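You operate a simulated robot arm through the tools that you are given. There is no shell and no other tool. Be economical: measure what you need, move in short steps, check, and stop when the job is done.

Carry out the task below with a simulated robot arm. There is one attempt and no reset: what you move stays moved.

TASK
Move the pink pot and white saucer to the rack, then sponge up the puddle.
Fine: the sponge goes back where it lay.

Only the result counts: the job must be done as asked and must still hold three seconds after the hand-in. Knocking over, shifting, dropping, spilling or breaking anything else fails it.

THE ROBOT
A 6-joint arm with a two-finger parallel gripper, fixed in place. Base frame: the origin is at the foot of the arm, x ahead of it, y to its left, z up; the work surface is at about z = 85. Lengths are in cm, angles in rad, forces in N, time in s.
With the tool pointing down near the work surface it reaches from about 34 to 82 cm from the base axis. Its first joint turns from -2.897 to 2.897 rad. Payload 3.91 kg.
Tool frame: the origin (TCP) lies between the finger pads and is the grasp point; the fingertips stand 3 cm ahead of it; z points along the fingers, y is the line along which they close. The gripper opens to 11 cm. The fingers are 2 cm wide and 1 cm thick; the gripper's body (4.8 by 11.2 cm) begins 5.5 cm behind the TCP.
Orientation is that of the tool frame in the base frame, as a unit quaternion [x, y, z, w]. With the fingers straight down and closing along the base's y, the tool's x points along the base's -x, its y along +y and its z along -z.

THE INTERFACE
- The arm moves only by the tool play_rows. Its argument "motion" is a list of rows, each a list of 3 entries, a list of its own where there are three numbers: the shift along the tool's x, y, z in cm, then the turn, a rotation vector about the tool's x, y, z in degrees, then the finger opening in cm, from 0 to 11. In form: [[[x, y, z], [wx, wy, wz], jaw], ...]. A call has 1 to 10 rows; each row shifts and turns the commanded pose from where the row before left it, along the tool's axes as they then stand. A row lasts 0.2 s, in which the tool goes at most 5 cm and 0.15 rad; a call with a longer step from one row to the next is refused whole, and so is a gripper value outside its range. Where a pose cannot be reached the arm comes as near as it can. A force on the tool above 40 N (or 10 N above the force at the start of the call, whichever is more), or a blocked arm, ends the call early, and 0.2 s more pass. The fingers move at their own pace (about 4.5 cm/s each) and stop on an object; they squeeze with about 27 N. The grip force told is the motor's: it shows also when the fingers shut on nothing. Time passes only in rows, and 0.2 s behind the last, so rows that do not move let the fingers close. The reply holds the time, the measured pose of the TCP, the force on the tool along the base axes, the opening and the grip force, in the units named above and with some noise, and new pictures: "show" is both (left out), scene, wrist or none.
- Cameras (640 x 400 px; columns grow to the right, rows downward): "scene" is fixed at [5.03, 65.17, 160.01]; the picture's right is [-0.51, -0.86, 0.00], its down [-0.76, 0.45, -0.47] and it looks along [0.40, -0.24, -0.88] (base axes); focal length 342 px, centre (320, 200). "wrist" rides on the gripper at [7.7, 0.7, -11.4] in the tool frame; the picture's right is [-0.09, 1.00, 0.00], its down [-0.80, -0.07, -0.59] and it looks along [-0.59, -0.05, 0.80] (tool axes); focal length 270 px, centre (320, 200). There is no depth. A picture from a camera that has moved, and an enlarged one, comes with that camera's place and axes in the base frame and with its lens.
- slide_trunk(by): slides the trunk up (or, below 0, down) by that many cm; the arm rides with it, the base frame stays. It gives what a move gives, with no picture.
- close_up(camera, box): a new picture of the part [left, top, right, bottom] of that camera's present view, enlarged. No time passes.
- finish_job(): hands the job in; it is judged then, once.

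Work in short steps. Places have to be worked out from the pictures, the camera data and where the tool is seen: move nearer, look again, correct. Check each grasp and each placing, and mend what went wrong. You have 120 turns and 200 pictures in all, those below and enlarged ones among them. Open the gripper and draw the arm clear of the work before you hand the job in, unless the task says otherwise; then end with one line.

The tools are called after "Emit:" as name(argument=value, ...) on one line, values as JSON. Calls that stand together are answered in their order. play_rows: Moves the arm, as the interface text tells. Its arguments: {"type":"object","properties":{"motion":{"type":"array","items":{"type":"array"}},"show":{"type":"string","enum":["both","scene","wrist","none"]}},"required":["motion"]} The other tools are called the same way: slide_trunk (by) slides the trunk up or down; close_up (camera, box) takes an enlarged picture of a part of a camera's view; finish_job () hands the job in.

At the start:

```text
t: 0.0
tool_pos: [37.64, 34.08, 107.79]
tool_rot: [0.0, 1.0, 0.001, 0.0]
wrist_force: [-0.2, 0.9, -0.6]
width: 10.99
grasp_force: 0.0
trunk travel left (down, up): [-42.5, 18.5]
```

scene: 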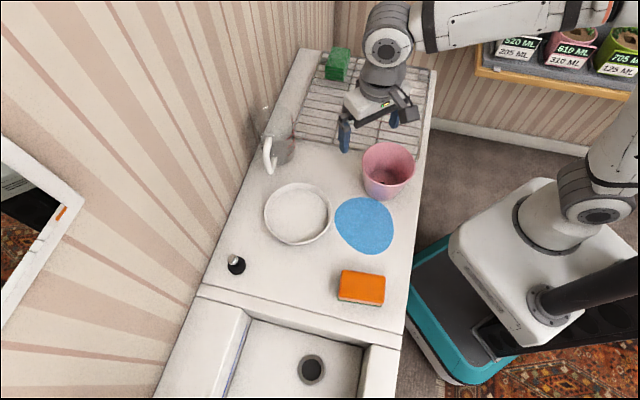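
wrist: 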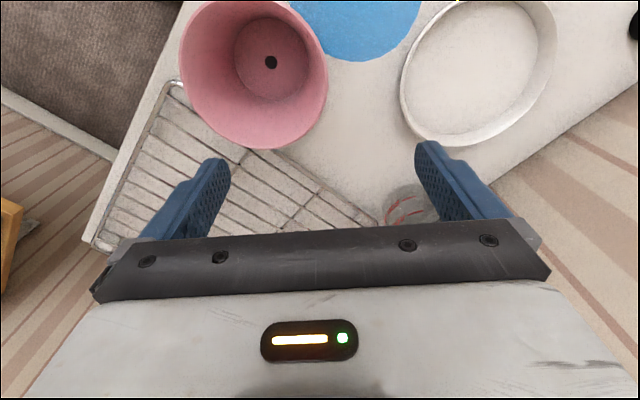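

I'll look closely at the rack with the green item, and at the counter objects, before moving.

Emit:
close_up(camera="scene", box=[240, 40, 450, 171])

Emit:
close_up(camera="scene", box=[210, 130, 434, 310])

```text
3.05 times, centred on (345, 106) of scene
camera zoom: at [5.03, 65.17, 160.01], right [-0.51, -0.86, 0.0], down [-0.76, 0.45, -0.47], along [0.4, -0.24, -0.88], focal length 1041 px, centre (244, 488)
```

zoom: 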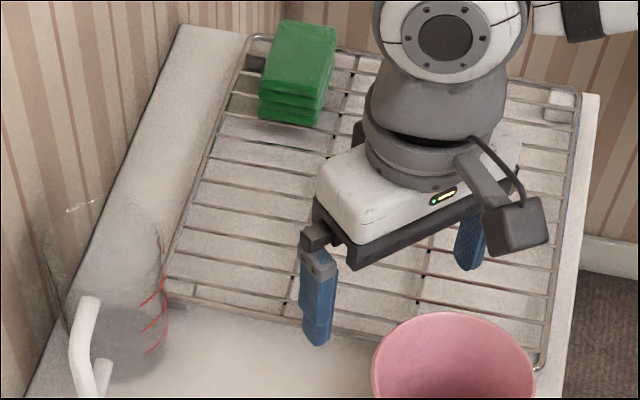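

```text
2.22 times, centred on (322, 220) of scene
camera zoom: at [5.03, 65.17, 160.01], right [-0.51, -0.86, 0.0], down [-0.76, 0.45, -0.47], along [0.4, -0.24, -0.88], focal length 759 px, centre (316, 156)
```

zoom: 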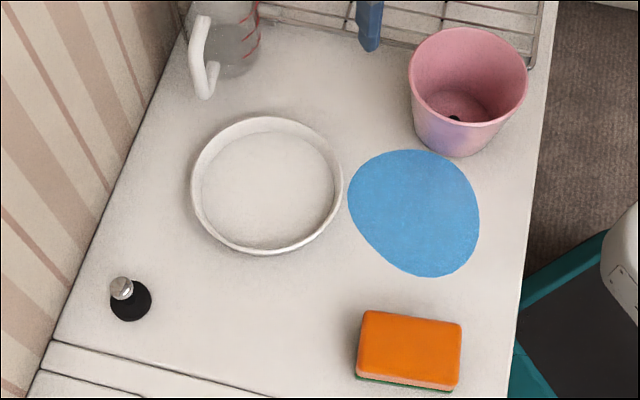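

Objects sit at roughly: saucer centre (38,51.7), Ø16; pot (35,28.7), rim Ø12 at z≈94; puddle (27.7,39); sponge (15.4,48.4); rack centre (59,17.5); jug near (58,47). I'll move above the saucer's -y rim with the jaw partly shut.

Emit:
play_rows(motion=[[[0, 2.5, 1], [0, 0, 0], 8], [[0, 2.5, 2], [0, 0, 0], 6], [[0, 2.5, 2], [0, 0, 0], 4], [[0, 2, 3], [0, 0, 0], 4], [[0, 0, 2], [0, 0, 0], 4], [[0, 0, 0], [0, 0, 0], 4]])

```text
t: 1.4
tool_pos: [37.6, 43.63, 97.68]
tool_rot: [0.0, 1.0, 0.0, 0.0]
wrist_force: [-0.5, 0.6, -0.7]
width: 4.02
grasp_force: 0.0
trunk travel left (down, up): [-42.5, 18.5]
camera wrist: at [29.87, 44.2, 109.04], right [0.09, 1.0, 0.0], down [0.8, -0.07, 0.59], along [0.59, -0.05, -0.8], focal length 270 px, centre (320, 200)
```

scene: 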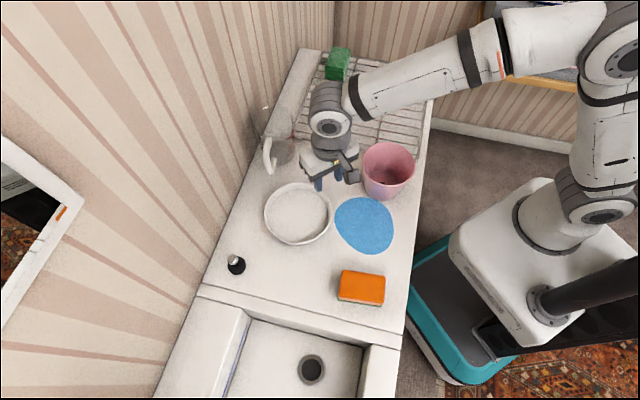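
wrist: 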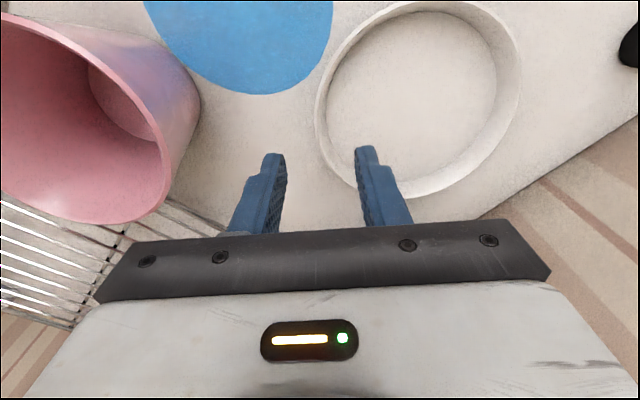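

The rim at x≈38 lies near y≈43.4, between the fingers. I'll descend until the tips are about 1 cm off the counter and check.

Emit:
play_rows(motion=[[[0, 0, 3], [0, 0, 0], 4], [[0, 0, 3], [0, 0, 0], 4], [[0, 0, 1.5], [0, 0, 0], 4], [[0, 0, 0.7], [0, 0, 0], 4], [[0, 0, 0], [0, 0, 0], 4]])

Emit:
close_up(camera="scene", box=[250, 130, 410, 230])

```text
t: 2.6
tool_pos: [37.57, 43.53, 89.59]
tool_rot: [0.0, 1.0, 0.0, 0.0]
wrist_force: [-0.1, 0.5, -0.1]
width: 3.99
grasp_force: 0.0
trunk travel left (down, up): [-42.5, 18.5]
camera wrist: at [30.04, 44.17, 100.95], right [0.09, 1.0, 0.0], down [0.8, -0.07, 0.59], along [0.59, -0.05, -0.8], focal length 270 px, centre (320, 200)
```

scene: 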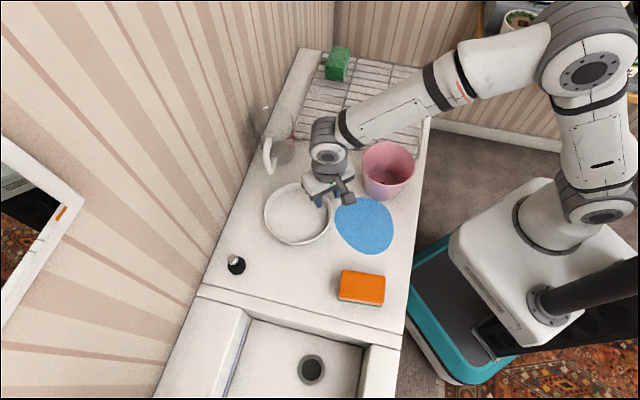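
wrist: 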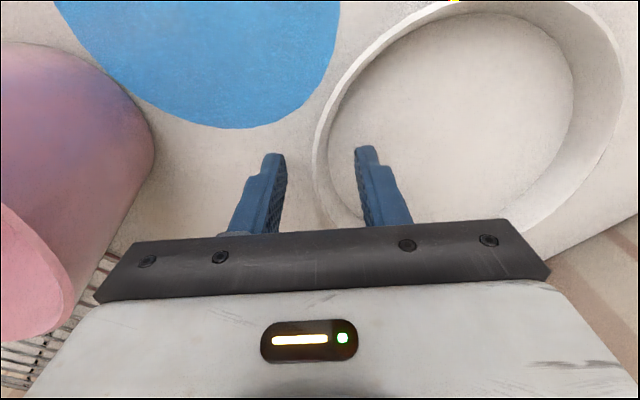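

```text
4.00 times, centred on (330, 180) of scene
camera zoom: at [5.03, 65.17, 160.01], right [-0.51, -0.86, 0.0], down [-0.76, 0.45, -0.47], along [0.4, -0.24, -0.88], focal length 1366 px, centre (280, 280)
```

zoom: 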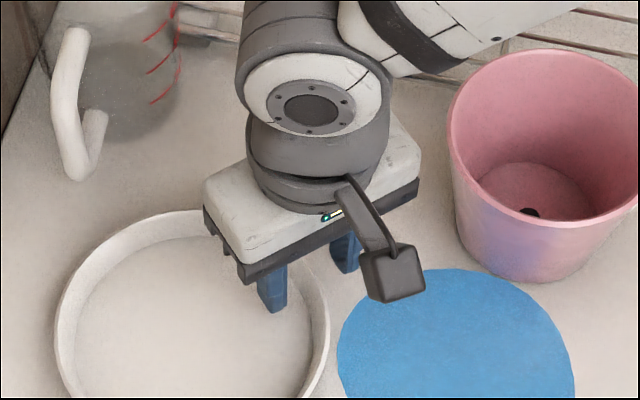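

The rim is straddled. I'll lower 0.8 cm more and close.

Emit:
play_rows(motion=[[[0, 0, 0.4], [0, 0, 0], 4], [[0, 0, 0.3], [0, 0, 0], 4], [[0, 0, 0], [0, 0, 0], 2.5], [[0, 0, 0], [0, 0, 0], 1], [[0, 0, 0], [0, 0, 0], 0], [[0, 0, 0], [0, 0, 0], 0], [[0, 0, 0], [0, 0, 0], 0]])

```text
t: 4.2
tool_pos: [37.62, 43.46, 88.95]
tool_rot: [0.0, 1.0, 0.0, -0.001]
wrist_force: [-1.7, 0.2, 2.2]
width: 0.65
grasp_force: 27.0
trunk travel left (down, up): [-42.5, 18.5]
camera wrist: at [30.0, 44.16, 100.29], right [0.09, 1.0, 0.0], down [0.8, -0.07, 0.59], along [0.59, -0.05, -0.8], focal length 270 px, centre (320, 200)
```

scene: 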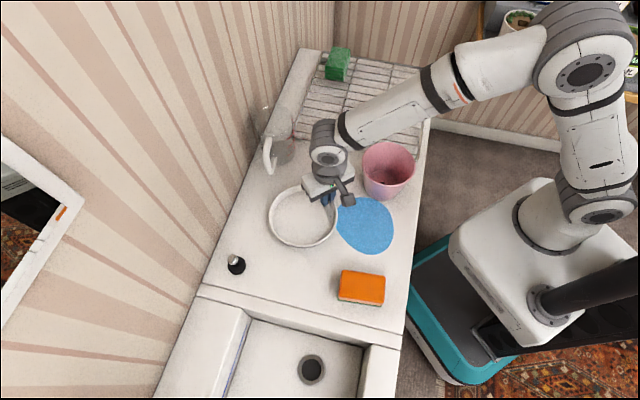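
wrist: 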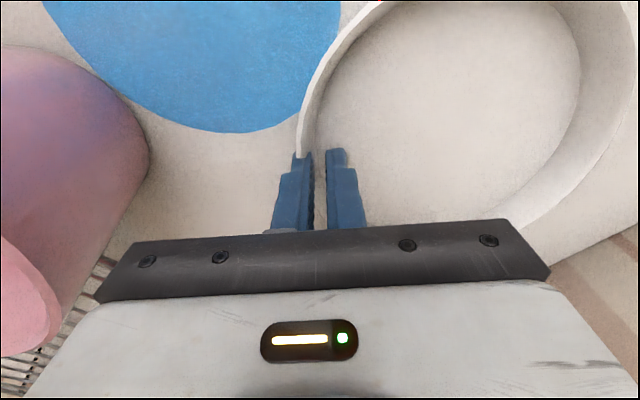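

The rim is held (0.65 cm). I'll lift straight up and check that it stays level.

Emit:
play_rows(motion=[[[0, 0, -1], [0, 0, 0], 0], [[0, 0, -2], [0, 0, 0], 0], [[0, 0, -3], [0, 0, 0], 0], [[0, 0, -3], [0, 0, 0], 0], [[0, 0, -3], [0, 0, 0], 0], [[0, 0, -3], [0, 0, 0], 0], [[0, 0, -3], [0, 0, 0], 0], [[0, 0, 0], [0, 0, 0], 0]])

```text
t: 6.0
tool_pos: [37.6, 43.59, 107.16]
tool_rot: [-0.001, 1.0, 0.0, 0.0]
wrist_force: [0.0, 0.2, -1.2]
width: 0.38
grasp_force: 26.8
trunk travel left (down, up): [-42.5, 18.5]
camera wrist: at [29.99, 44.26, 118.41], right [0.09, 1.0, 0.0], down [0.8, -0.07, 0.59], along [0.59, -0.05, -0.8], focal length 270 px, centre (320, 200)
```

scene: 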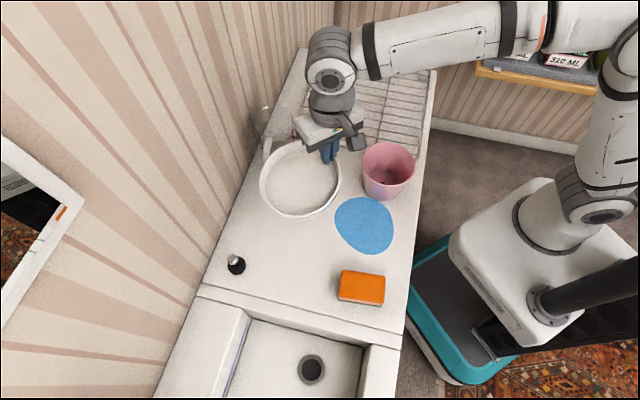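
wrist: 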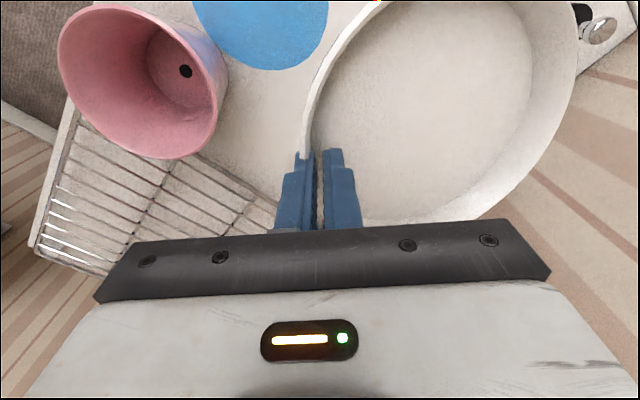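

The saucer is held level. I'll carry it at height diagonally to above the rack, with the saucer centre at about (58.4,25.6).

Emit:
play_rows(motion=[[[-1, -1.2, 0], [0, 0, 0], 0], [[-2.2, -2.7, 0], [0, 0, 0], 0], [[-2.5, -3.1, 0], [0, 0, 0], 0], [[-2.5, -3.1, 0], [0, 0, 0], 0], [[-2.5, -3.1, 0], [0, 0, 0], 0], [[-2.5, -3.1, 0], [0, 0, 0], 0], [[-2.5, -3.1, 0], [0, 0, 0], 0], [[-2.5, -3.1, 0], [0, 0, 0], 0], [[-2.3, -3.1, 0], [0, 0, 0], 0], [[0, 0, 0], [0, 0, 0], 0]])

```text
t: 8.2
tool_pos: [58.03, 18.14, 106.77]
tool_rot: [-0.001, 1.0, -0.001, 0.0]
wrist_force: [-0.7, 0.0, -2.4]
width: 0.39
grasp_force: 26.0
trunk travel left (down, up): [-42.5, 18.5]
camera wrist: at [50.43, 18.75, 118.14], right [0.09, 1.0, 0.0], down [0.8, -0.07, 0.59], along [0.59, -0.05, -0.8], focal length 270 px, centre (320, 200)
```

scene: 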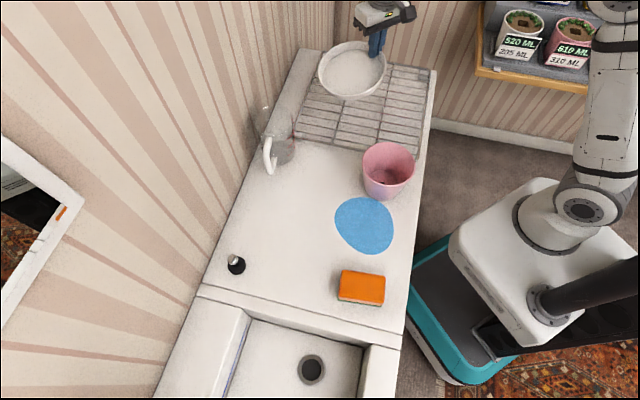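
wrist: 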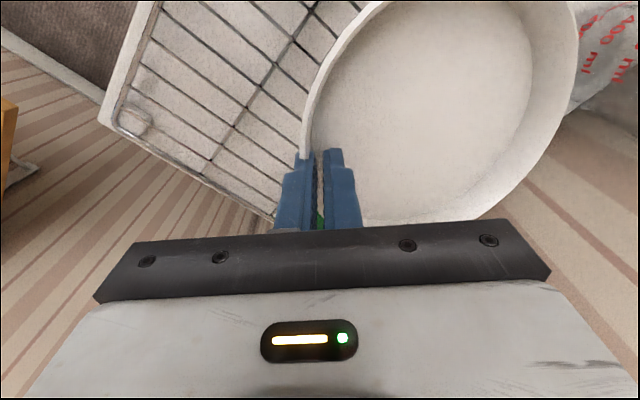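

The saucer's centre sits about 1.5 cm toward -x of the TCP, so I'll shift +2 cm in x while lowering to just above the rack.

Emit:
play_rows(motion=[[[-1, 0, 1], [0, 0, 0], 0], [[-1, 0, 3], [0, 0, 0], 0], [[0, 0, 3], [0, 0, 0], 0], [[0, 0, 3], [0, 0, 0], 0], [[0, 0, 2], [0, 0, 0], 0], [[0, 0, 0], [0, 0, 0], 0]])

Emit:
close_up(camera="scene", box=[250, 20, 450, 145])

```text
t: 9.6
tool_pos: [60.28, 18.17, 94.77]
tool_rot: [0.0, 1.0, 0.0, 0.001]
wrist_force: [-0.3, 0.1, -2.2]
width: 0.42
grasp_force: 27.0
trunk travel left (down, up): [-42.5, 18.5]
camera wrist: at [52.59, 18.67, 106.17], right [0.09, 1.0, 0.0], down [0.8, -0.07, 0.59], along [0.59, -0.05, -0.8], focal length 270 px, centre (320, 200)
```

scene: 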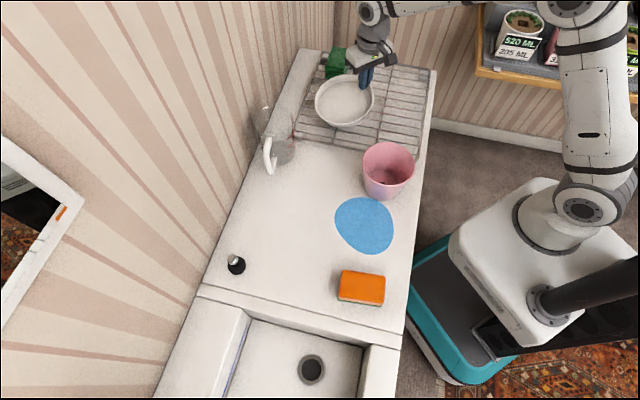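
wrist: 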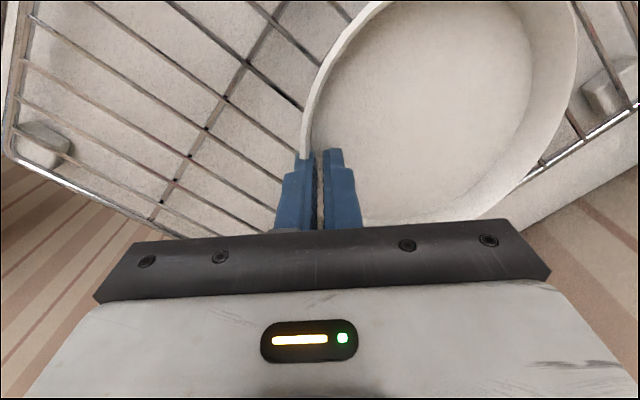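

```text
3.20 times, centred on (350, 82) of scene
camera zoom: at [5.03, 65.17, 160.01], right [-0.51, -0.86, 0.0], down [-0.76, 0.45, -0.47], along [0.4, -0.24, -0.88], focal length 1093 px, centre (224, 576)
```

zoom: 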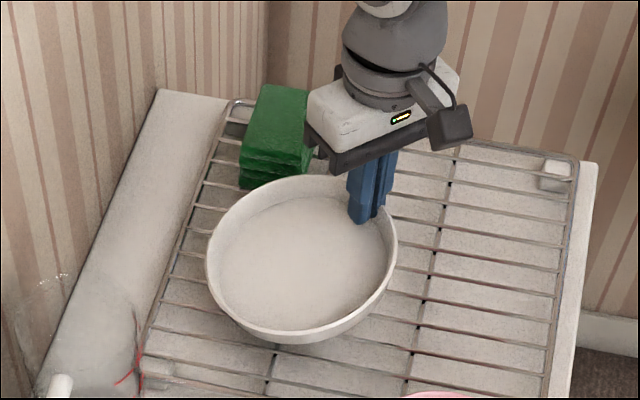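

There is clearance from the cloths and everything is inside the rack. I'll lower in small steps until contact.

Emit:
play_rows(motion=[[[0, 0, 1], [0, 0, 0], 0], [[0, 0, 0.5], [0, 0, 0], 0], [[0, 0, 0.5], [0, 0, 0], 0], [[0, 0, 0], [0, 0, 0], 0]], show="none")

Emit:
close_up(camera="scene", box=[290, 50, 410, 145])

```text
t: 10.6
tool_pos: [60.13, 17.93, 92.91]
tool_rot: [0.0, 1.0, 0.0, 0.0]
wrist_force: [0.3, -0.3, 2.2]
width: 0.5
grasp_force: 27.2
trunk travel left (down, up): [-42.5, 18.5]
```

```text
4.21 times, centred on (350, 98) of scene
camera zoom: at [5.03, 65.17, 160.01], right [-0.51, -0.86, 0.0], down [-0.76, 0.45, -0.47], along [0.4, -0.24, -0.88], focal length 1438 px, centre (194, 632)
```

zoom: 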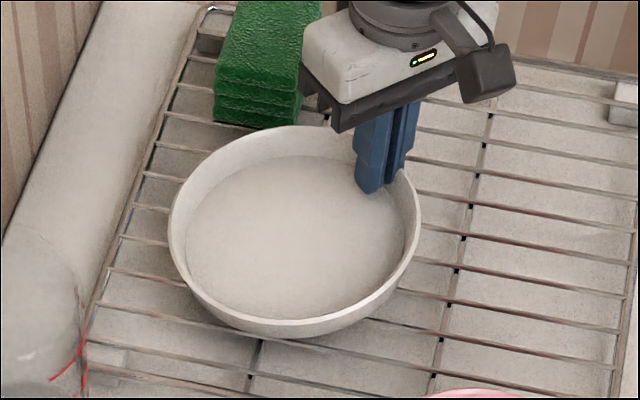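

Contact is starting (force went from -2.2 to +2.2). I'll lower a little more.

Emit:
play_rows(motion=[[[0, 0, 0.2], [0, 0, 0], 0], [[0, 0, 0.2], [0, 0, 0], 0], [[0, 0, 0], [0, 0, 0], 0]], show="none")

```text
t: 11.4
tool_pos: [60.18, 18.07, 92.27]
tool_rot: [0.001, 1.0, 0.001, 0.001]
wrist_force: [1.4, -1.2, 1.4]
width: 0.51
grasp_force: 26.9
trunk travel left (down, up): [-42.5, 18.5]
```

Emit:
play_rows(motion=[[[0, 0, 0.2], [0, 0, 0], 0], [[0, 0, 0.2], [0, 0, 0], 0], [[0, 0, 0], [0, 0, 0], 0]])

Emit:
close_up(camera="scene", box=[290, 50, 410, 145])

```text
t: 12.2
tool_pos: [60.18, 18.14, 92.05]
tool_rot: [-0.001, 1.0, 0.001, 0.0]
wrist_force: [0.3, 0.6, 1.4]
width: 0.53
grasp_force: 27.2
trunk travel left (down, up): [-42.5, 18.5]
camera wrist: at [52.45, 18.68, 103.42], right [0.09, 1.0, 0.0], down [0.8, -0.07, 0.59], along [0.59, -0.05, -0.8], focal length 270 px, centre (320, 200)
```

scene: 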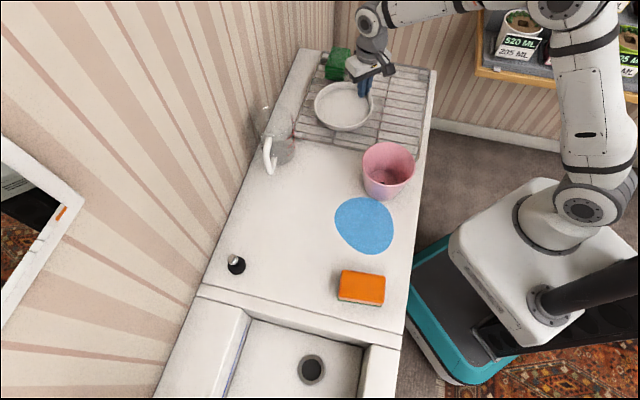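
wrist: 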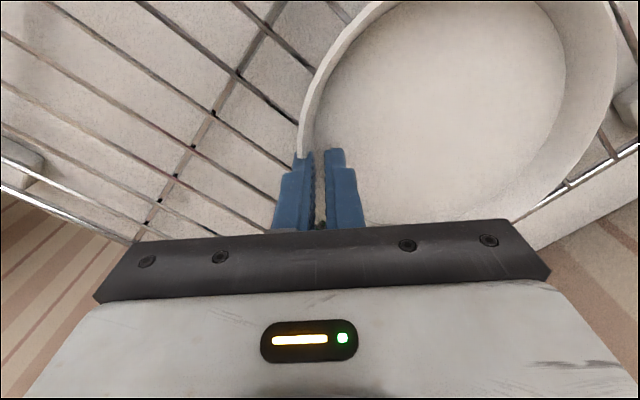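

```text
4.21 times, centred on (350, 98) of scene
camera zoom: at [5.03, 65.17, 160.01], right [-0.51, -0.86, 0.0], down [-0.76, 0.45, -0.47], along [0.4, -0.24, -0.88], focal length 1438 px, centre (194, 632)
```

zoom: 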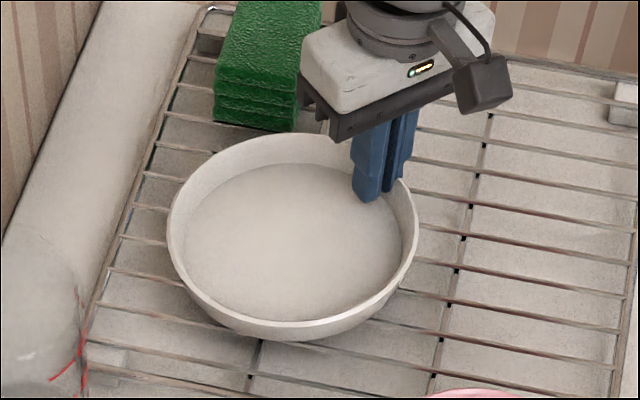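

The saucer was slightly tilted and is levelling as I lower. Continuing gently.

Emit:
play_rows(motion=[[[0, 0, 0.2], [0, 0, 0], 0], [[0, 0, 0.2], [0, 0, 0], 0], [[0, 0, 0.2], [0, 0, 0], 0], [[0, 0, 0], [0, 0, 0], 0]], show="wrist")

```text
t: 13.2
tool_pos: [60.1, 18.03, 91.35]
tool_rot: [0.0, 1.0, 0.0, 0.0]
wrist_force: [-1.7, -0.9, 2.1]
width: 0.65
grasp_force: 27.3
trunk travel left (down, up): [-42.5, 18.5]
camera wrist: at [52.46, 18.61, 102.8], right [0.09, 1.0, 0.0], down [0.8, -0.07, 0.59], along [0.59, -0.05, -0.8], focal length 270 px, centre (320, 200)
```

wrist: 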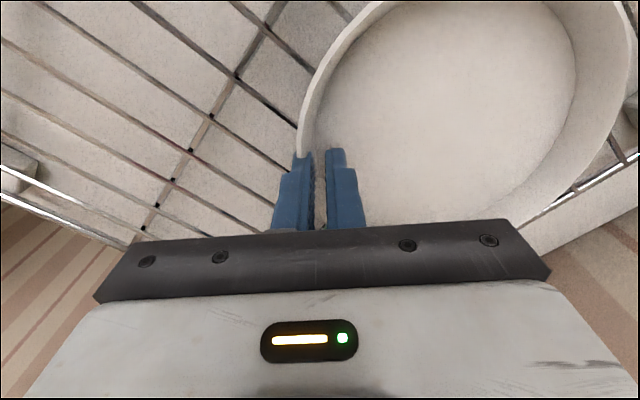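

The jaw width is back to 0.65 and the view matches the flat grasp, so the saucer is flat on the rack at z≈87.4. I'll open and rise.

Emit:
play_rows(motion=[[[0, 0, 0.1], [0, 0, 0], 0.65], [[0, 0, 0], [0, 0, 0], 2], [[0, 0, 0], [0, 0, 0], 3], [[0, 0, 0], [0, 0, 0], 3], [[0, 0, -2], [0, 0, 0], 3], [[0, 0, -3], [0, 0, 0], 3], [[0, 0, -4], [0, 0, 0], 3], [[0, 0, -4], [0, 0, 0], 3]])

Emit:
close_up(camera="scene", box=[270, 40, 450, 165])

```text
t: 15.0
tool_pos: [59.96, 17.95, 104.46]
tool_rot: [-0.001, 1.0, 0.0, 0.0]
wrist_force: [-0.5, 0.7, 0.1]
width: 2.99
grasp_force: 0.1
trunk travel left (down, up): [-42.5, 18.5]
camera wrist: at [52.34, 18.61, 115.84], right [0.09, 1.0, 0.0], down [0.8, -0.07, 0.59], along [0.59, -0.05, -0.8], focal length 270 px, centre (320, 200)
```

scene: 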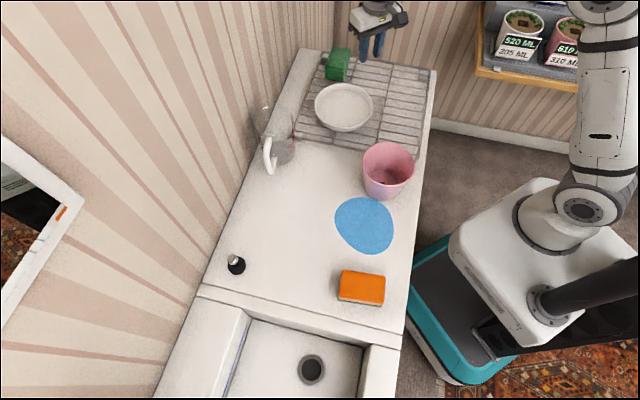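
wrist: 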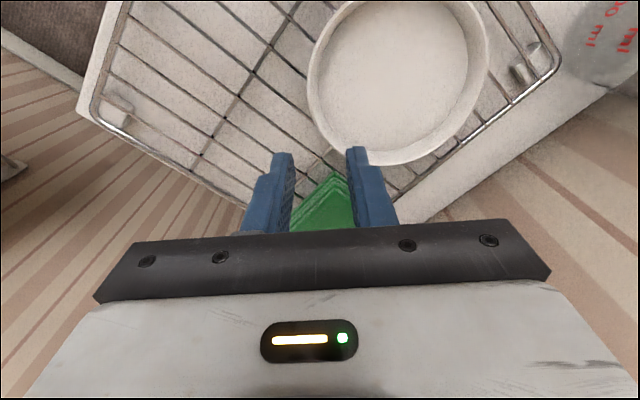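

```text
3.20 times, centred on (360, 102) of scene
camera zoom: at [5.03, 65.17, 160.01], right [-0.51, -0.86, 0.0], down [-0.76, 0.45, -0.47], along [0.4, -0.24, -0.88], focal length 1093 px, centre (192, 512)
```

zoom: 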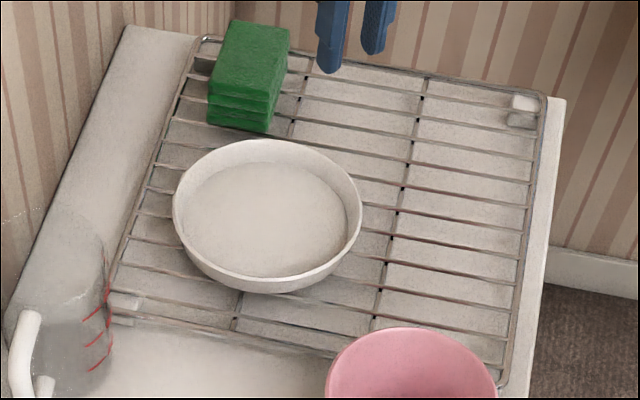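

The saucer rests well within the rack, centre ≈(59.2,25.3). Next is the pot: I'll go above its -y wall, tilting the tool ~13° to match the wall taper.

Emit:
play_rows(motion=[[[3, 0.5, 0], [0, 0, 0], 4], [[4.5, 0.9, 0], [0, 0, 0], 4], [[4.5, 0.8, 0], [0, 0, 0], 4], [[4.5, 0.8, 0], [0, 0, 0], 4], [[4.5, 0.5, 0], [0, 0, 0], 4], [[4, 0, 0], [0, 0, 0], 4], [[0, 0, 0], [-6.5, 0, 0], 4], [[0, 0, 0], [-6.5, 0, 0], 4], [[0, 0, 0], [0, 0, 0], 4]])

Emit:
close_up(camera="scene", box=[330, 100, 450, 220])

```text
t: 17.0
tool_pos: [35.09, 21.38, 104.48]
tool_rot: [0.0, 0.993, 0.114, 0.0]
wrist_force: [-0.4, -0.1, -0.3]
width: 4.0
grasp_force: 0.0
trunk travel left (down, up): [-42.5, 18.5]
camera wrist: at [27.45, 19.47, 115.6], right [0.09, 0.97, 0.23], down [0.8, -0.2, 0.56], along [0.59, 0.13, -0.8], focal length 270 px, centre (320, 200)
```

scene: 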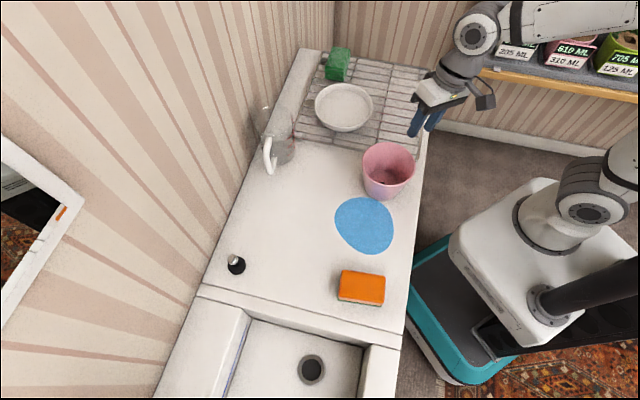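
wrist: 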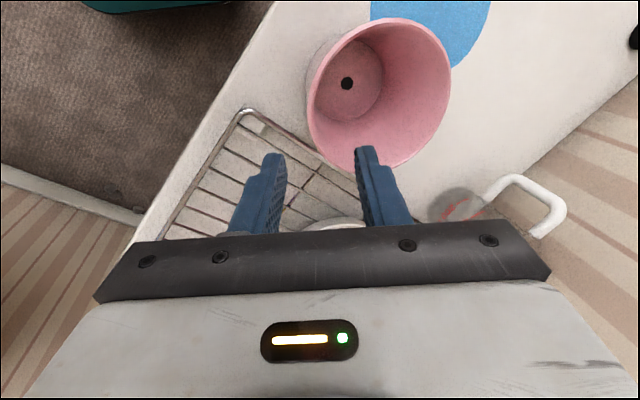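

```text
3.33 times, centred on (390, 160) of scene
camera zoom: at [5.03, 65.17, 160.01], right [-0.51, -0.86, 0.0], down [-0.76, 0.45, -0.47], along [0.4, -0.24, -0.88], focal length 1139 px, centre (87, 333)
```

zoom: 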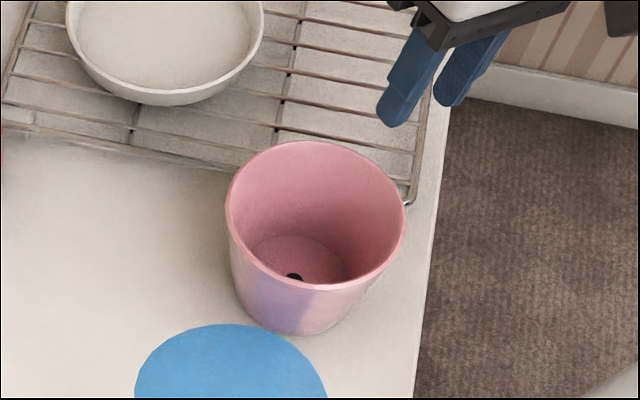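

Pot centre is ≈(34.4,29.3), rim z≈95, taper ~12°. I'll align with the -y wall and advance along the tool axis, stopping short to check.

Emit:
play_rows(motion=[[[0.7, -0.4, 0], [0, 0, 0], 4], [[0, 0, 3], [0, 0, 0], 4], [[0, 0, 3], [0, 0, 0], 4], [[0, 0, 1.5], [0, 0, 0], 4], [[0, 0, 0], [0, 0, 0], 4]])

Emit:
close_up(camera="scene", box=[330, 100, 450, 220])

```text
t: 18.2
tool_pos: [34.46, 22.85, 97.01]
tool_rot: [0.001, 0.994, 0.113, 0.0]
wrist_force: [0.7, 0.0, -0.1]
width: 4.0
grasp_force: 0.0
trunk travel left (down, up): [-42.5, 18.5]
camera wrist: at [26.75, 20.86, 108.17], right [0.09, 0.97, 0.22], down [0.8, -0.2, 0.56], along [0.59, 0.13, -0.8], focal length 270 px, centre (320, 200)
```

scene: 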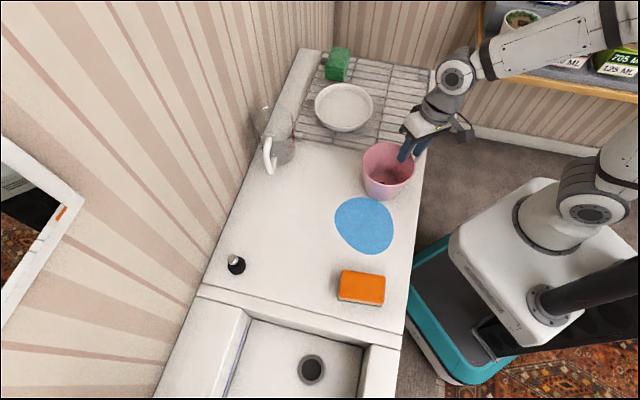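
wrist: 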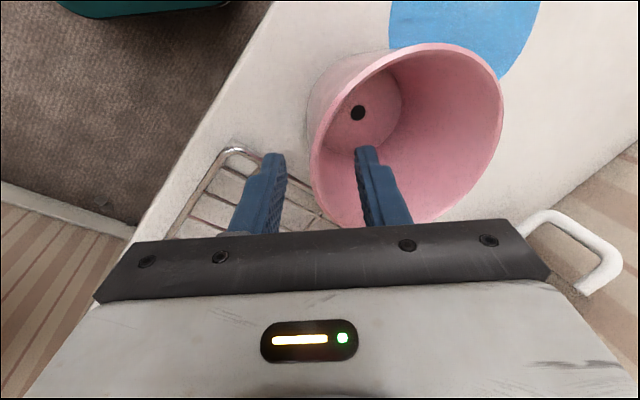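

```text
3.33 times, centred on (390, 160) of scene
camera zoom: at [5.03, 65.17, 160.01], right [-0.51, -0.86, 0.0], down [-0.76, 0.45, -0.47], along [0.4, -0.24, -0.88], focal length 1139 px, centre (87, 333)
```

zoom: 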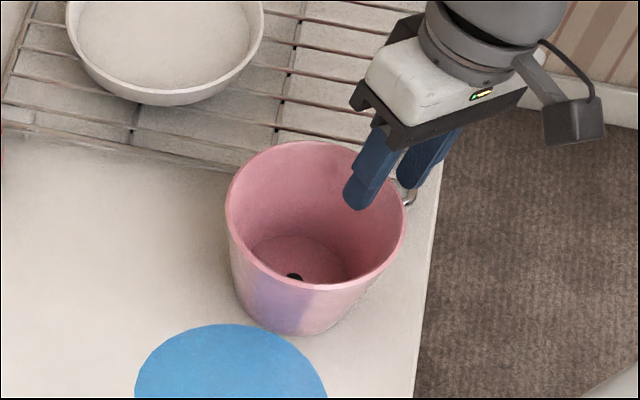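

The wall is straddled. I'll advance 4 cm more and close.

Emit:
play_rows(motion=[[[0, 0, 2], [0, 0, 0], 4], [[0, 0, 2], [0, 0, 0], 4], [[0, 0, 0], [0, 0, 0], 4], [[0, 0, 0], [0, 0, 0], 2.5], [[0, 0, 0], [0, 0, 0], 1], [[0, 0, 0], [0, 0, 0], 0], [[0, 0, 0], [0, 0, 0], 0], [[0, 0, 0], [0, 0, 0], 0]])

Emit:
close_up(camera="scene", box=[330, 100, 450, 220])

```text
t: 20.0
tool_pos: [34.39, 23.74, 93.09]
tool_rot: [0.0, 0.994, 0.113, -0.001]
wrist_force: [0.1, -0.8, -4.5]
width: 0.42
grasp_force: 27.1
trunk travel left (down, up): [-42.5, 18.5]
camera wrist: at [26.81, 21.72, 104.24], right [0.09, 0.97, 0.22], down [0.8, -0.2, 0.56], along [0.59, 0.13, -0.8], focal length 270 px, centre (320, 200)
```

scene: 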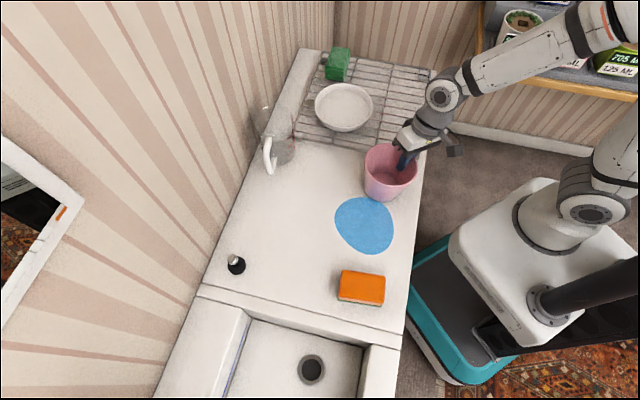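
wrist: 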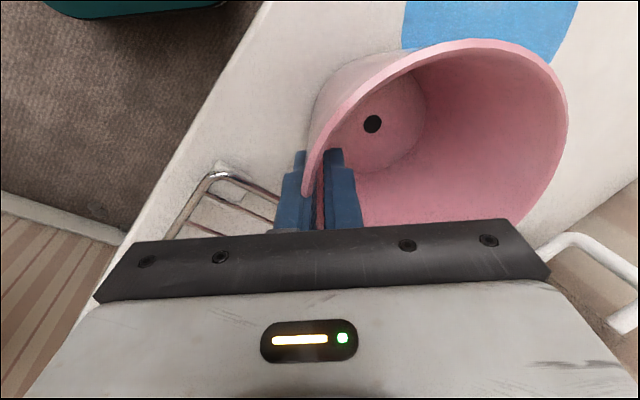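

```text
3.33 times, centred on (390, 160) of scene
camera zoom: at [5.03, 65.17, 160.01], right [-0.51, -0.86, 0.0], down [-0.76, 0.45, -0.47], along [0.4, -0.24, -0.88], focal length 1139 px, centre (87, 333)
```

zoom: 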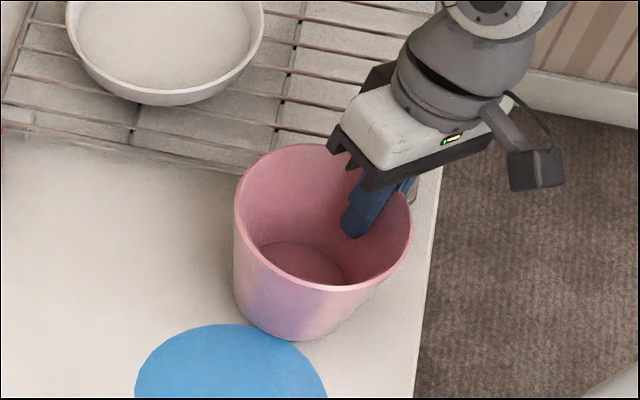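

The wall is held. I'll lift straight up.

Emit:
play_rows(motion=[[[0, 0.22, -0.97], [0, 0, 0], 0], [[0, 0.45, -1.95], [0, 0, 0], 0], [[0, 0.67, -2.92], [0, 0, 0], 0], [[0, 0.67, -2.92], [0, 0, 0], 0], [[0, 0.67, -2.92], [0, 0, 0], 0], [[0, 0, 0], [0, 0, 0], 0]])

Emit:
close_up(camera="scene", box=[330, 80, 450, 200])

```text
t: 21.4
tool_pos: [34.2, 23.84, 105.04]
tool_rot: [0.0, 0.994, 0.112, 0.0]
wrist_force: [0.0, -1.0, -4.2]
width: 0.47
grasp_force: 26.6
trunk travel left (down, up): [-42.5, 18.5]
camera wrist: at [26.53, 21.79, 116.22], right [0.09, 0.97, 0.22], down [0.8, -0.2, 0.56], along [0.59, 0.13, -0.8], focal length 270 px, centre (320, 200)
```

scene: 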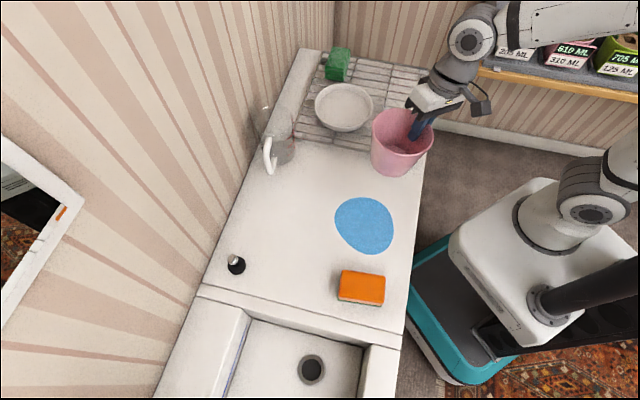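
wrist: 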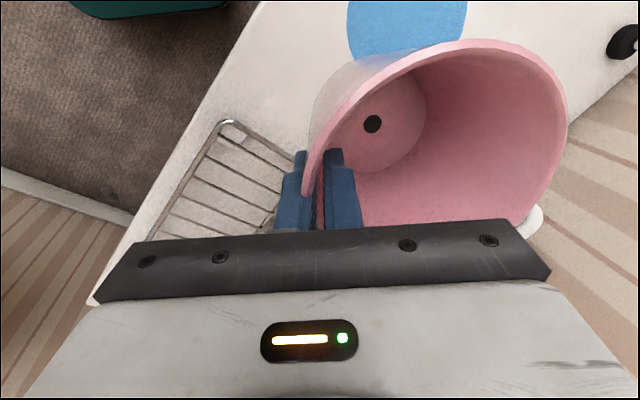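

```text
3.33 times, centred on (390, 140) of scene
camera zoom: at [5.03, 65.17, 160.01], right [-0.51, -0.86, 0.0], down [-0.76, 0.45, -0.47], along [0.4, -0.24, -0.88], focal length 1139 px, centre (87, 400)
```

zoom: 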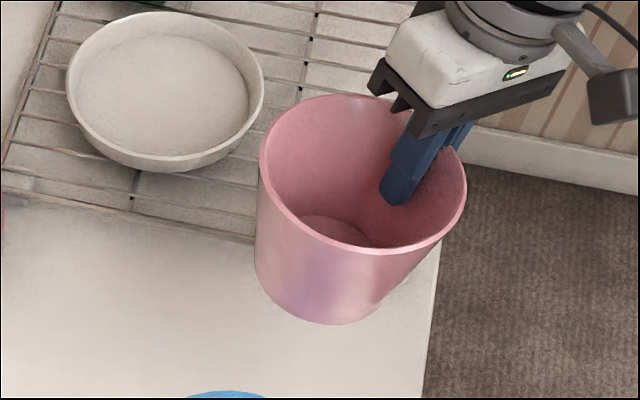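

The pot is held without tilting. I'll carry it along the rack's front side to a centre near (56.3,7.9).

Emit:
play_rows(motion=[[[-1.4, -1.3, -0.3], [0, 0, 0], 0], [[-2.8, -2.6, -0.6], [0, 0, 0], 0], [[-2.8, -2.6, -0.6], [0, 0, 0], 0], [[-2.8, -2.6, -0.6], [0, 0, 0], 0], [[-2.8, -2.6, -0.6], [0, 0, 0], 0], [[-2.8, -2.6, -0.6], [0, 0, 0], 0], [[-2.8, -2.6, -0.6], [0, 0, 0], 0], [[-2.6, -2.6, -0.6], [0, 0, 0], 0], [[-1.3, -1.2, -0.28], [0, 0, 0], 0], [[0, 0, 0], [0, 0, 0], 0]])

Emit:
close_up(camera="scene", box=[300, 20, 460, 170])

```text
t: 23.6
tool_pos: [56.51, 2.5, 105.04]
tool_rot: [0.0, 0.994, 0.114, 0.0]
wrist_force: [-1.0, 0.0, -4.2]
width: 0.44
grasp_force: 27.0
trunk travel left (down, up): [-42.5, 18.5]
camera wrist: at [48.87, 0.58, 116.27], right [0.09, 0.97, 0.22], down [0.8, -0.2, 0.56], along [0.59, 0.13, -0.8], focal length 270 px, centre (320, 200)
```

scene: 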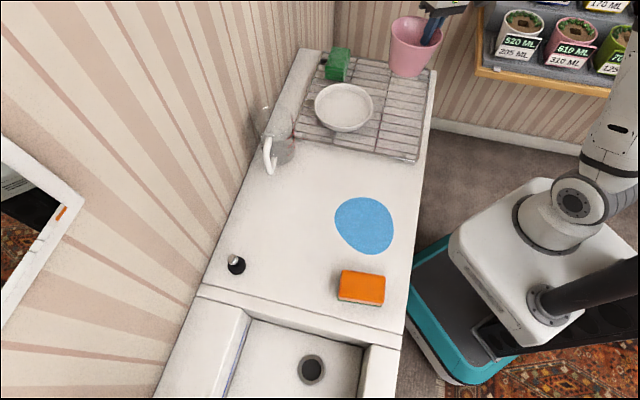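
wrist: 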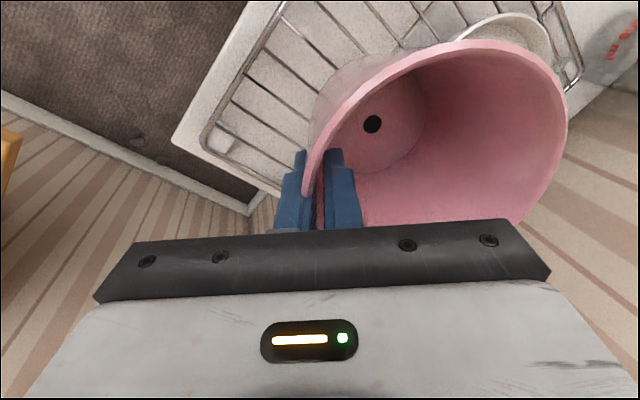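

```text
2.67 times, centred on (380, 95) of scene
camera zoom: at [5.03, 65.17, 160.01], right [-0.51, -0.86, 0.0], down [-0.76, 0.45, -0.47], along [0.4, -0.24, -0.88], focal length 911 px, centre (160, 480)
```

zoom: 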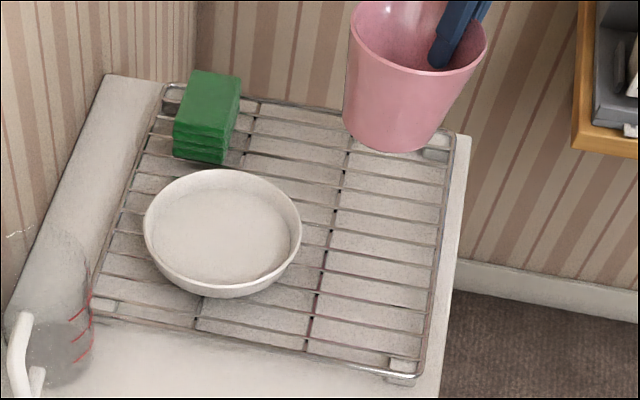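

The placement spot is clear. I'll lower 8 cm, then continue in small steps.

Emit:
play_rows(motion=[[[0, -0.45, 1.95], [0, 0, 0], 0], [[0, -0.67, 2.92], [0, 0, 0], 0], [[0, -0.45, 1.95], [0, 0, 0], 0], [[0, -0.22, 0.97], [0, 0, 0], 0], [[0, 0, 0], [0, 0, 0], 0]], show="none")

Emit:
close_up(camera="scene", box=[300, 20, 460, 170])

```text
t: 24.8
tool_pos: [56.56, 2.51, 97.1]
tool_rot: [0.0, 0.994, 0.113, 0.001]
wrist_force: [-0.2, -0.4, -3.8]
width: 0.44
grasp_force: 26.9
trunk travel left (down, up): [-42.5, 18.5]
```

```text
2.67 times, centred on (380, 95) of scene
camera zoom: at [5.03, 65.17, 160.01], right [-0.51, -0.86, 0.0], down [-0.76, 0.45, -0.47], along [0.4, -0.24, -0.88], focal length 911 px, centre (160, 480)
```

zoom: 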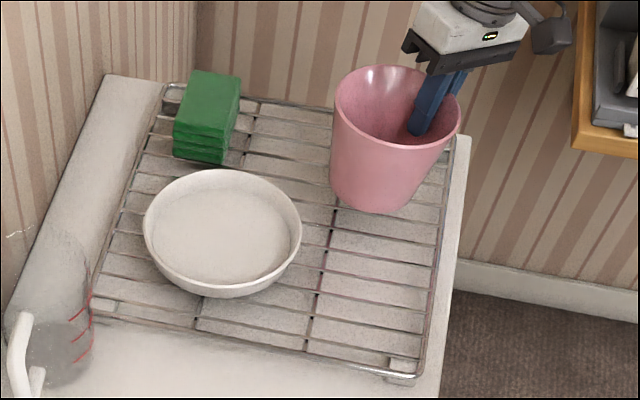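

Good position; lowering in 0.3 cm steps to contact.

Emit:
play_rows(motion=[[[0, -0.11, 0.49], [0, 0, 0], 0], [[0, -0.11, 0.49], [0, 0, 0], 0], [[0, -0.07, 0.29], [0, 0, 0], 0], [[0, -0.07, 0.29], [0, 0, 0], 0], [[0, 0, 0], [0, 0, 0], 0]], show="none")

```text
t: 26.0
tool_pos: [56.41, 2.49, 95.36]
tool_rot: [0.0, 0.994, 0.113, 0.0]
wrist_force: [-0.4, 0.1, -3.6]
width: 0.43
grasp_force: 27.4
trunk travel left (down, up): [-42.5, 18.5]
```

Emit:
play_rows(motion=[[[0, -0.04, 0.2], [0, 0, 0], 0], [[0, -0.04, 0.2], [0, 0, 0], 0], [[0, 0, 0], [0, 0, 0], 0]], show="none")

Emit:
close_up(camera="scene", box=[340, 20, 440, 120])

```text
t: 26.8
tool_pos: [56.45, 2.51, 95.28]
tool_rot: [0.0, 0.994, 0.114, 0.002]
wrist_force: [-0.7, -2.1, 16.6]
width: 0.46
grasp_force: 27.0
trunk travel left (down, up): [-42.5, 18.5]
```

```text
4.00 times, centred on (390, 70) of scene
camera zoom: at [5.03, 65.17, 160.01], right [-0.51, -0.86, 0.0], down [-0.76, 0.45, -0.47], along [0.4, -0.24, -0.88], focal length 1366 px, centre (40, 720)
```

zoom: 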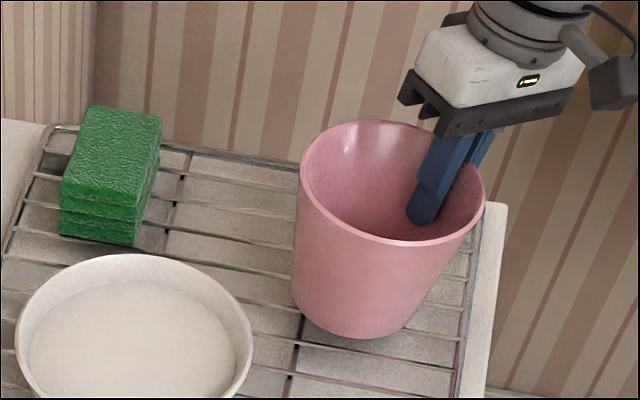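

Firm contact (16 N). I'll open and back out along the tool axis.

Emit:
play_rows(motion=[[[0, 0, -0.1], [0, 0, 0], 0.5], [[0, 0, 0], [0, 0, 0], 1.5], [[0, 0, 0], [0, 0, 0], 2.5], [[0, 0, 0], [0, 0, 0], 3], [[0, 0, -2], [0, 0, 0], 3], [[0, 0, -3], [0, 0, 0], 3], [[0, 0, -4], [0, 0, 0], 3], [[0, 0, -3], [0, 0, 0], 3], [[0, 0, 0], [6.5, 0, 0], 3], [[0, 0, 0], [6.5, 0, 0], 3]])

Emit:
close_up(camera="scene", box=[300, 20, 460, 170])

```text
t: 29.0
tool_pos: [56.51, -0.29, 106.95]
tool_rot: [0.0, 1.0, -0.002, 0.0]
wrist_force: [-0.3, 0.4, -0.2]
width: 3.0
grasp_force: 0.2
trunk travel left (down, up): [-42.5, 18.5]
camera wrist: at [48.85, 0.43, 118.29], right [0.09, 1.0, 0.0], down [0.8, -0.07, 0.59], along [0.59, -0.05, -0.8], focal length 270 px, centre (320, 200)
```

scene: 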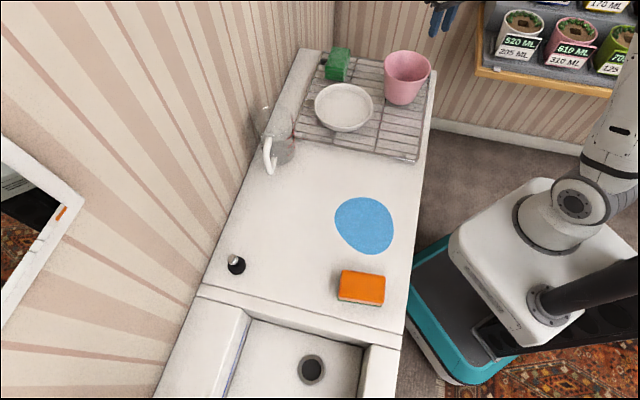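
wrist: 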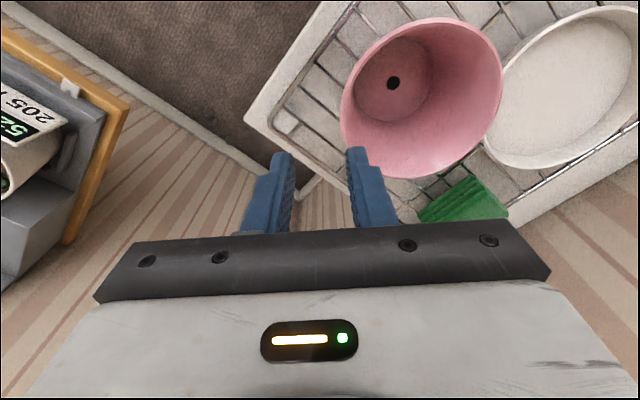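

```text
2.67 times, centred on (380, 95) of scene
camera zoom: at [5.03, 65.17, 160.01], right [-0.51, -0.86, 0.0], down [-0.76, 0.45, -0.47], along [0.4, -0.24, -0.88], focal length 911 px, centre (160, 480)
```

zoom: 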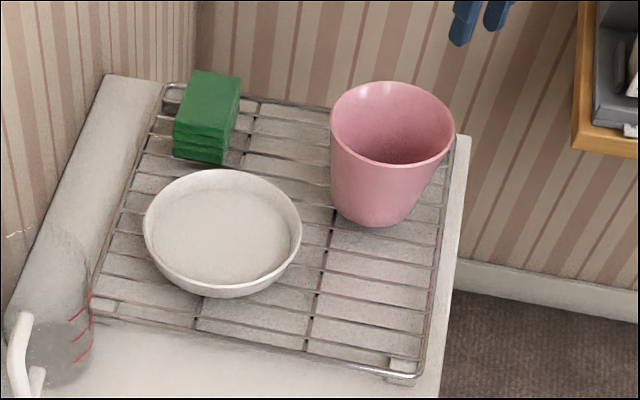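

Both dishes are upright on the rack. Now I'll move toward the sponge at (15.4,48.4), staying high.

Emit:
play_rows(motion=[[[1, 0, -3], [0, 0, 0], 5], [[3.0, 3.5, 0], [0, 0, 0], 6], [[3.1, 3.65, 0], [0, 0, 0], 7], [[3.1, 3.65, 0], [0, 0, 0], 8], [[3.1, 3.65, 0], [0, 0, 0], 9], [[3.1, 3.65, 0], [0, 0, 0], 9], [[3.1, 3.65, 0], [0, 0, 0], 9], [[3.1, 3.65, 0], [0, 0, 0], 9], [[3.1, 3.65, 0], [0, 0, 0], 9], [[3.1, 3.65, 0], [0, 0, 0], 9]], show="none")

```text
t: 31.2
tool_pos: [27.32, 32.62, 110.02]
tool_rot: [0.0, 1.0, 0.001, 0.0]
wrist_force: [-0.1, -0.7, -0.3]
width: 9.02
grasp_force: 0.0
trunk travel left (down, up): [-42.5, 18.5]
```

Still clear of everything. I'll finish the approach and yaw the tool about -53° so the fingers close across the sponge's short side.

Emit:
play_rows(motion=[[[2.95, 3.9, 0], [0, 0, 0], 9], [[2.95, 3.9, 0], [0, 0, 0], 9], [[2.95, 3.9, 0], [0, 0, 0], 9], [[2.95, 3.9, 0], [0, 0, 0], 9], [[0, 0, 0], [0, 0, -8.5], 9], [[0, 0, 0], [0, 0, -8.5], 9], [[0, 0, 0], [0, 0, -8.5], 9], [[0, 0, 0], [0, 0, -8.5], 9], [[0, 0, 0], [0, 0, -8.5], 9], [[0, 0, 0], [0, 0, -8.5], 9]])

Emit:
close_up(camera="scene", box=[320, 250, 400, 320])

```text
t: 33.4
tool_pos: [15.76, 48.04, 109.85]
tool_rot: [-0.431, 0.902, 0.0, 0.0]
wrist_force: [-0.9, 0.4, 0.0]
width: 8.99
grasp_force: 0.0
trunk travel left (down, up): [-42.5, 18.5]
camera wrist: at [10.52, 42.44, 121.22], right [-0.72, 0.69, 0.0], down [0.56, 0.58, 0.59], along [0.41, 0.43, -0.8], focal length 270 px, centre (320, 200)
```

scene: 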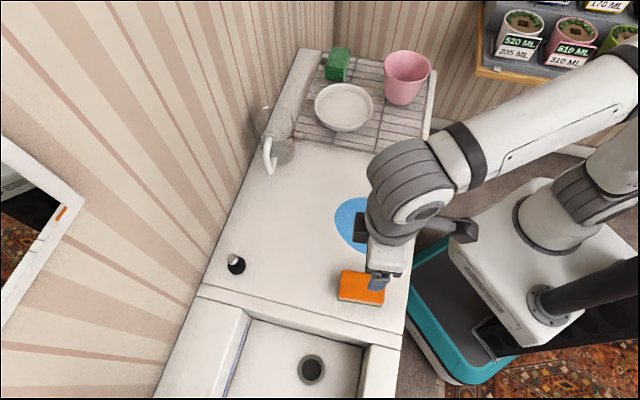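
wrist: 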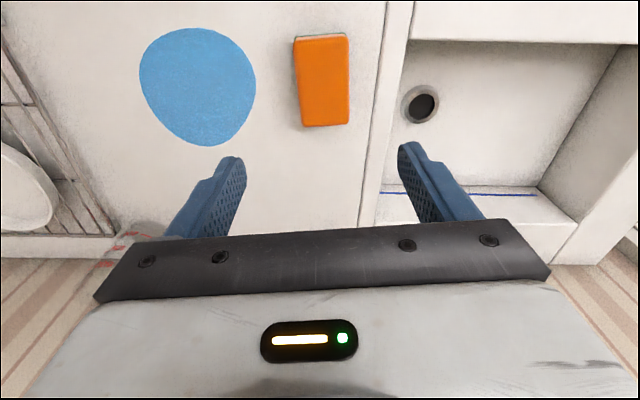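

```text
5.71 times, centred on (360, 285) of scene
camera zoom: at [5.03, 65.17, 160.01], right [-0.51, -0.86, 0.0], down [-0.76, 0.45, -0.47], along [0.4, -0.24, -0.88], focal length 1952 px, centre (91, -286)
```

zoom: 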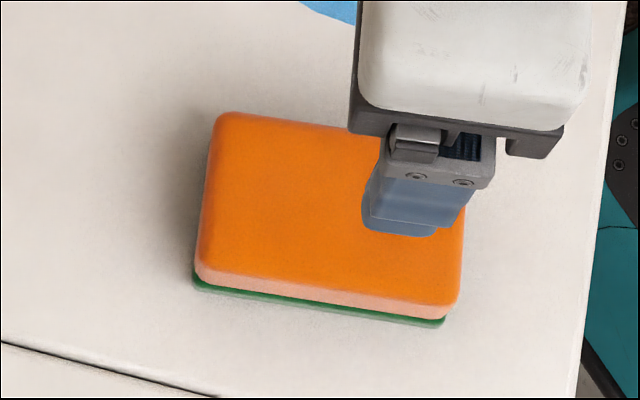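

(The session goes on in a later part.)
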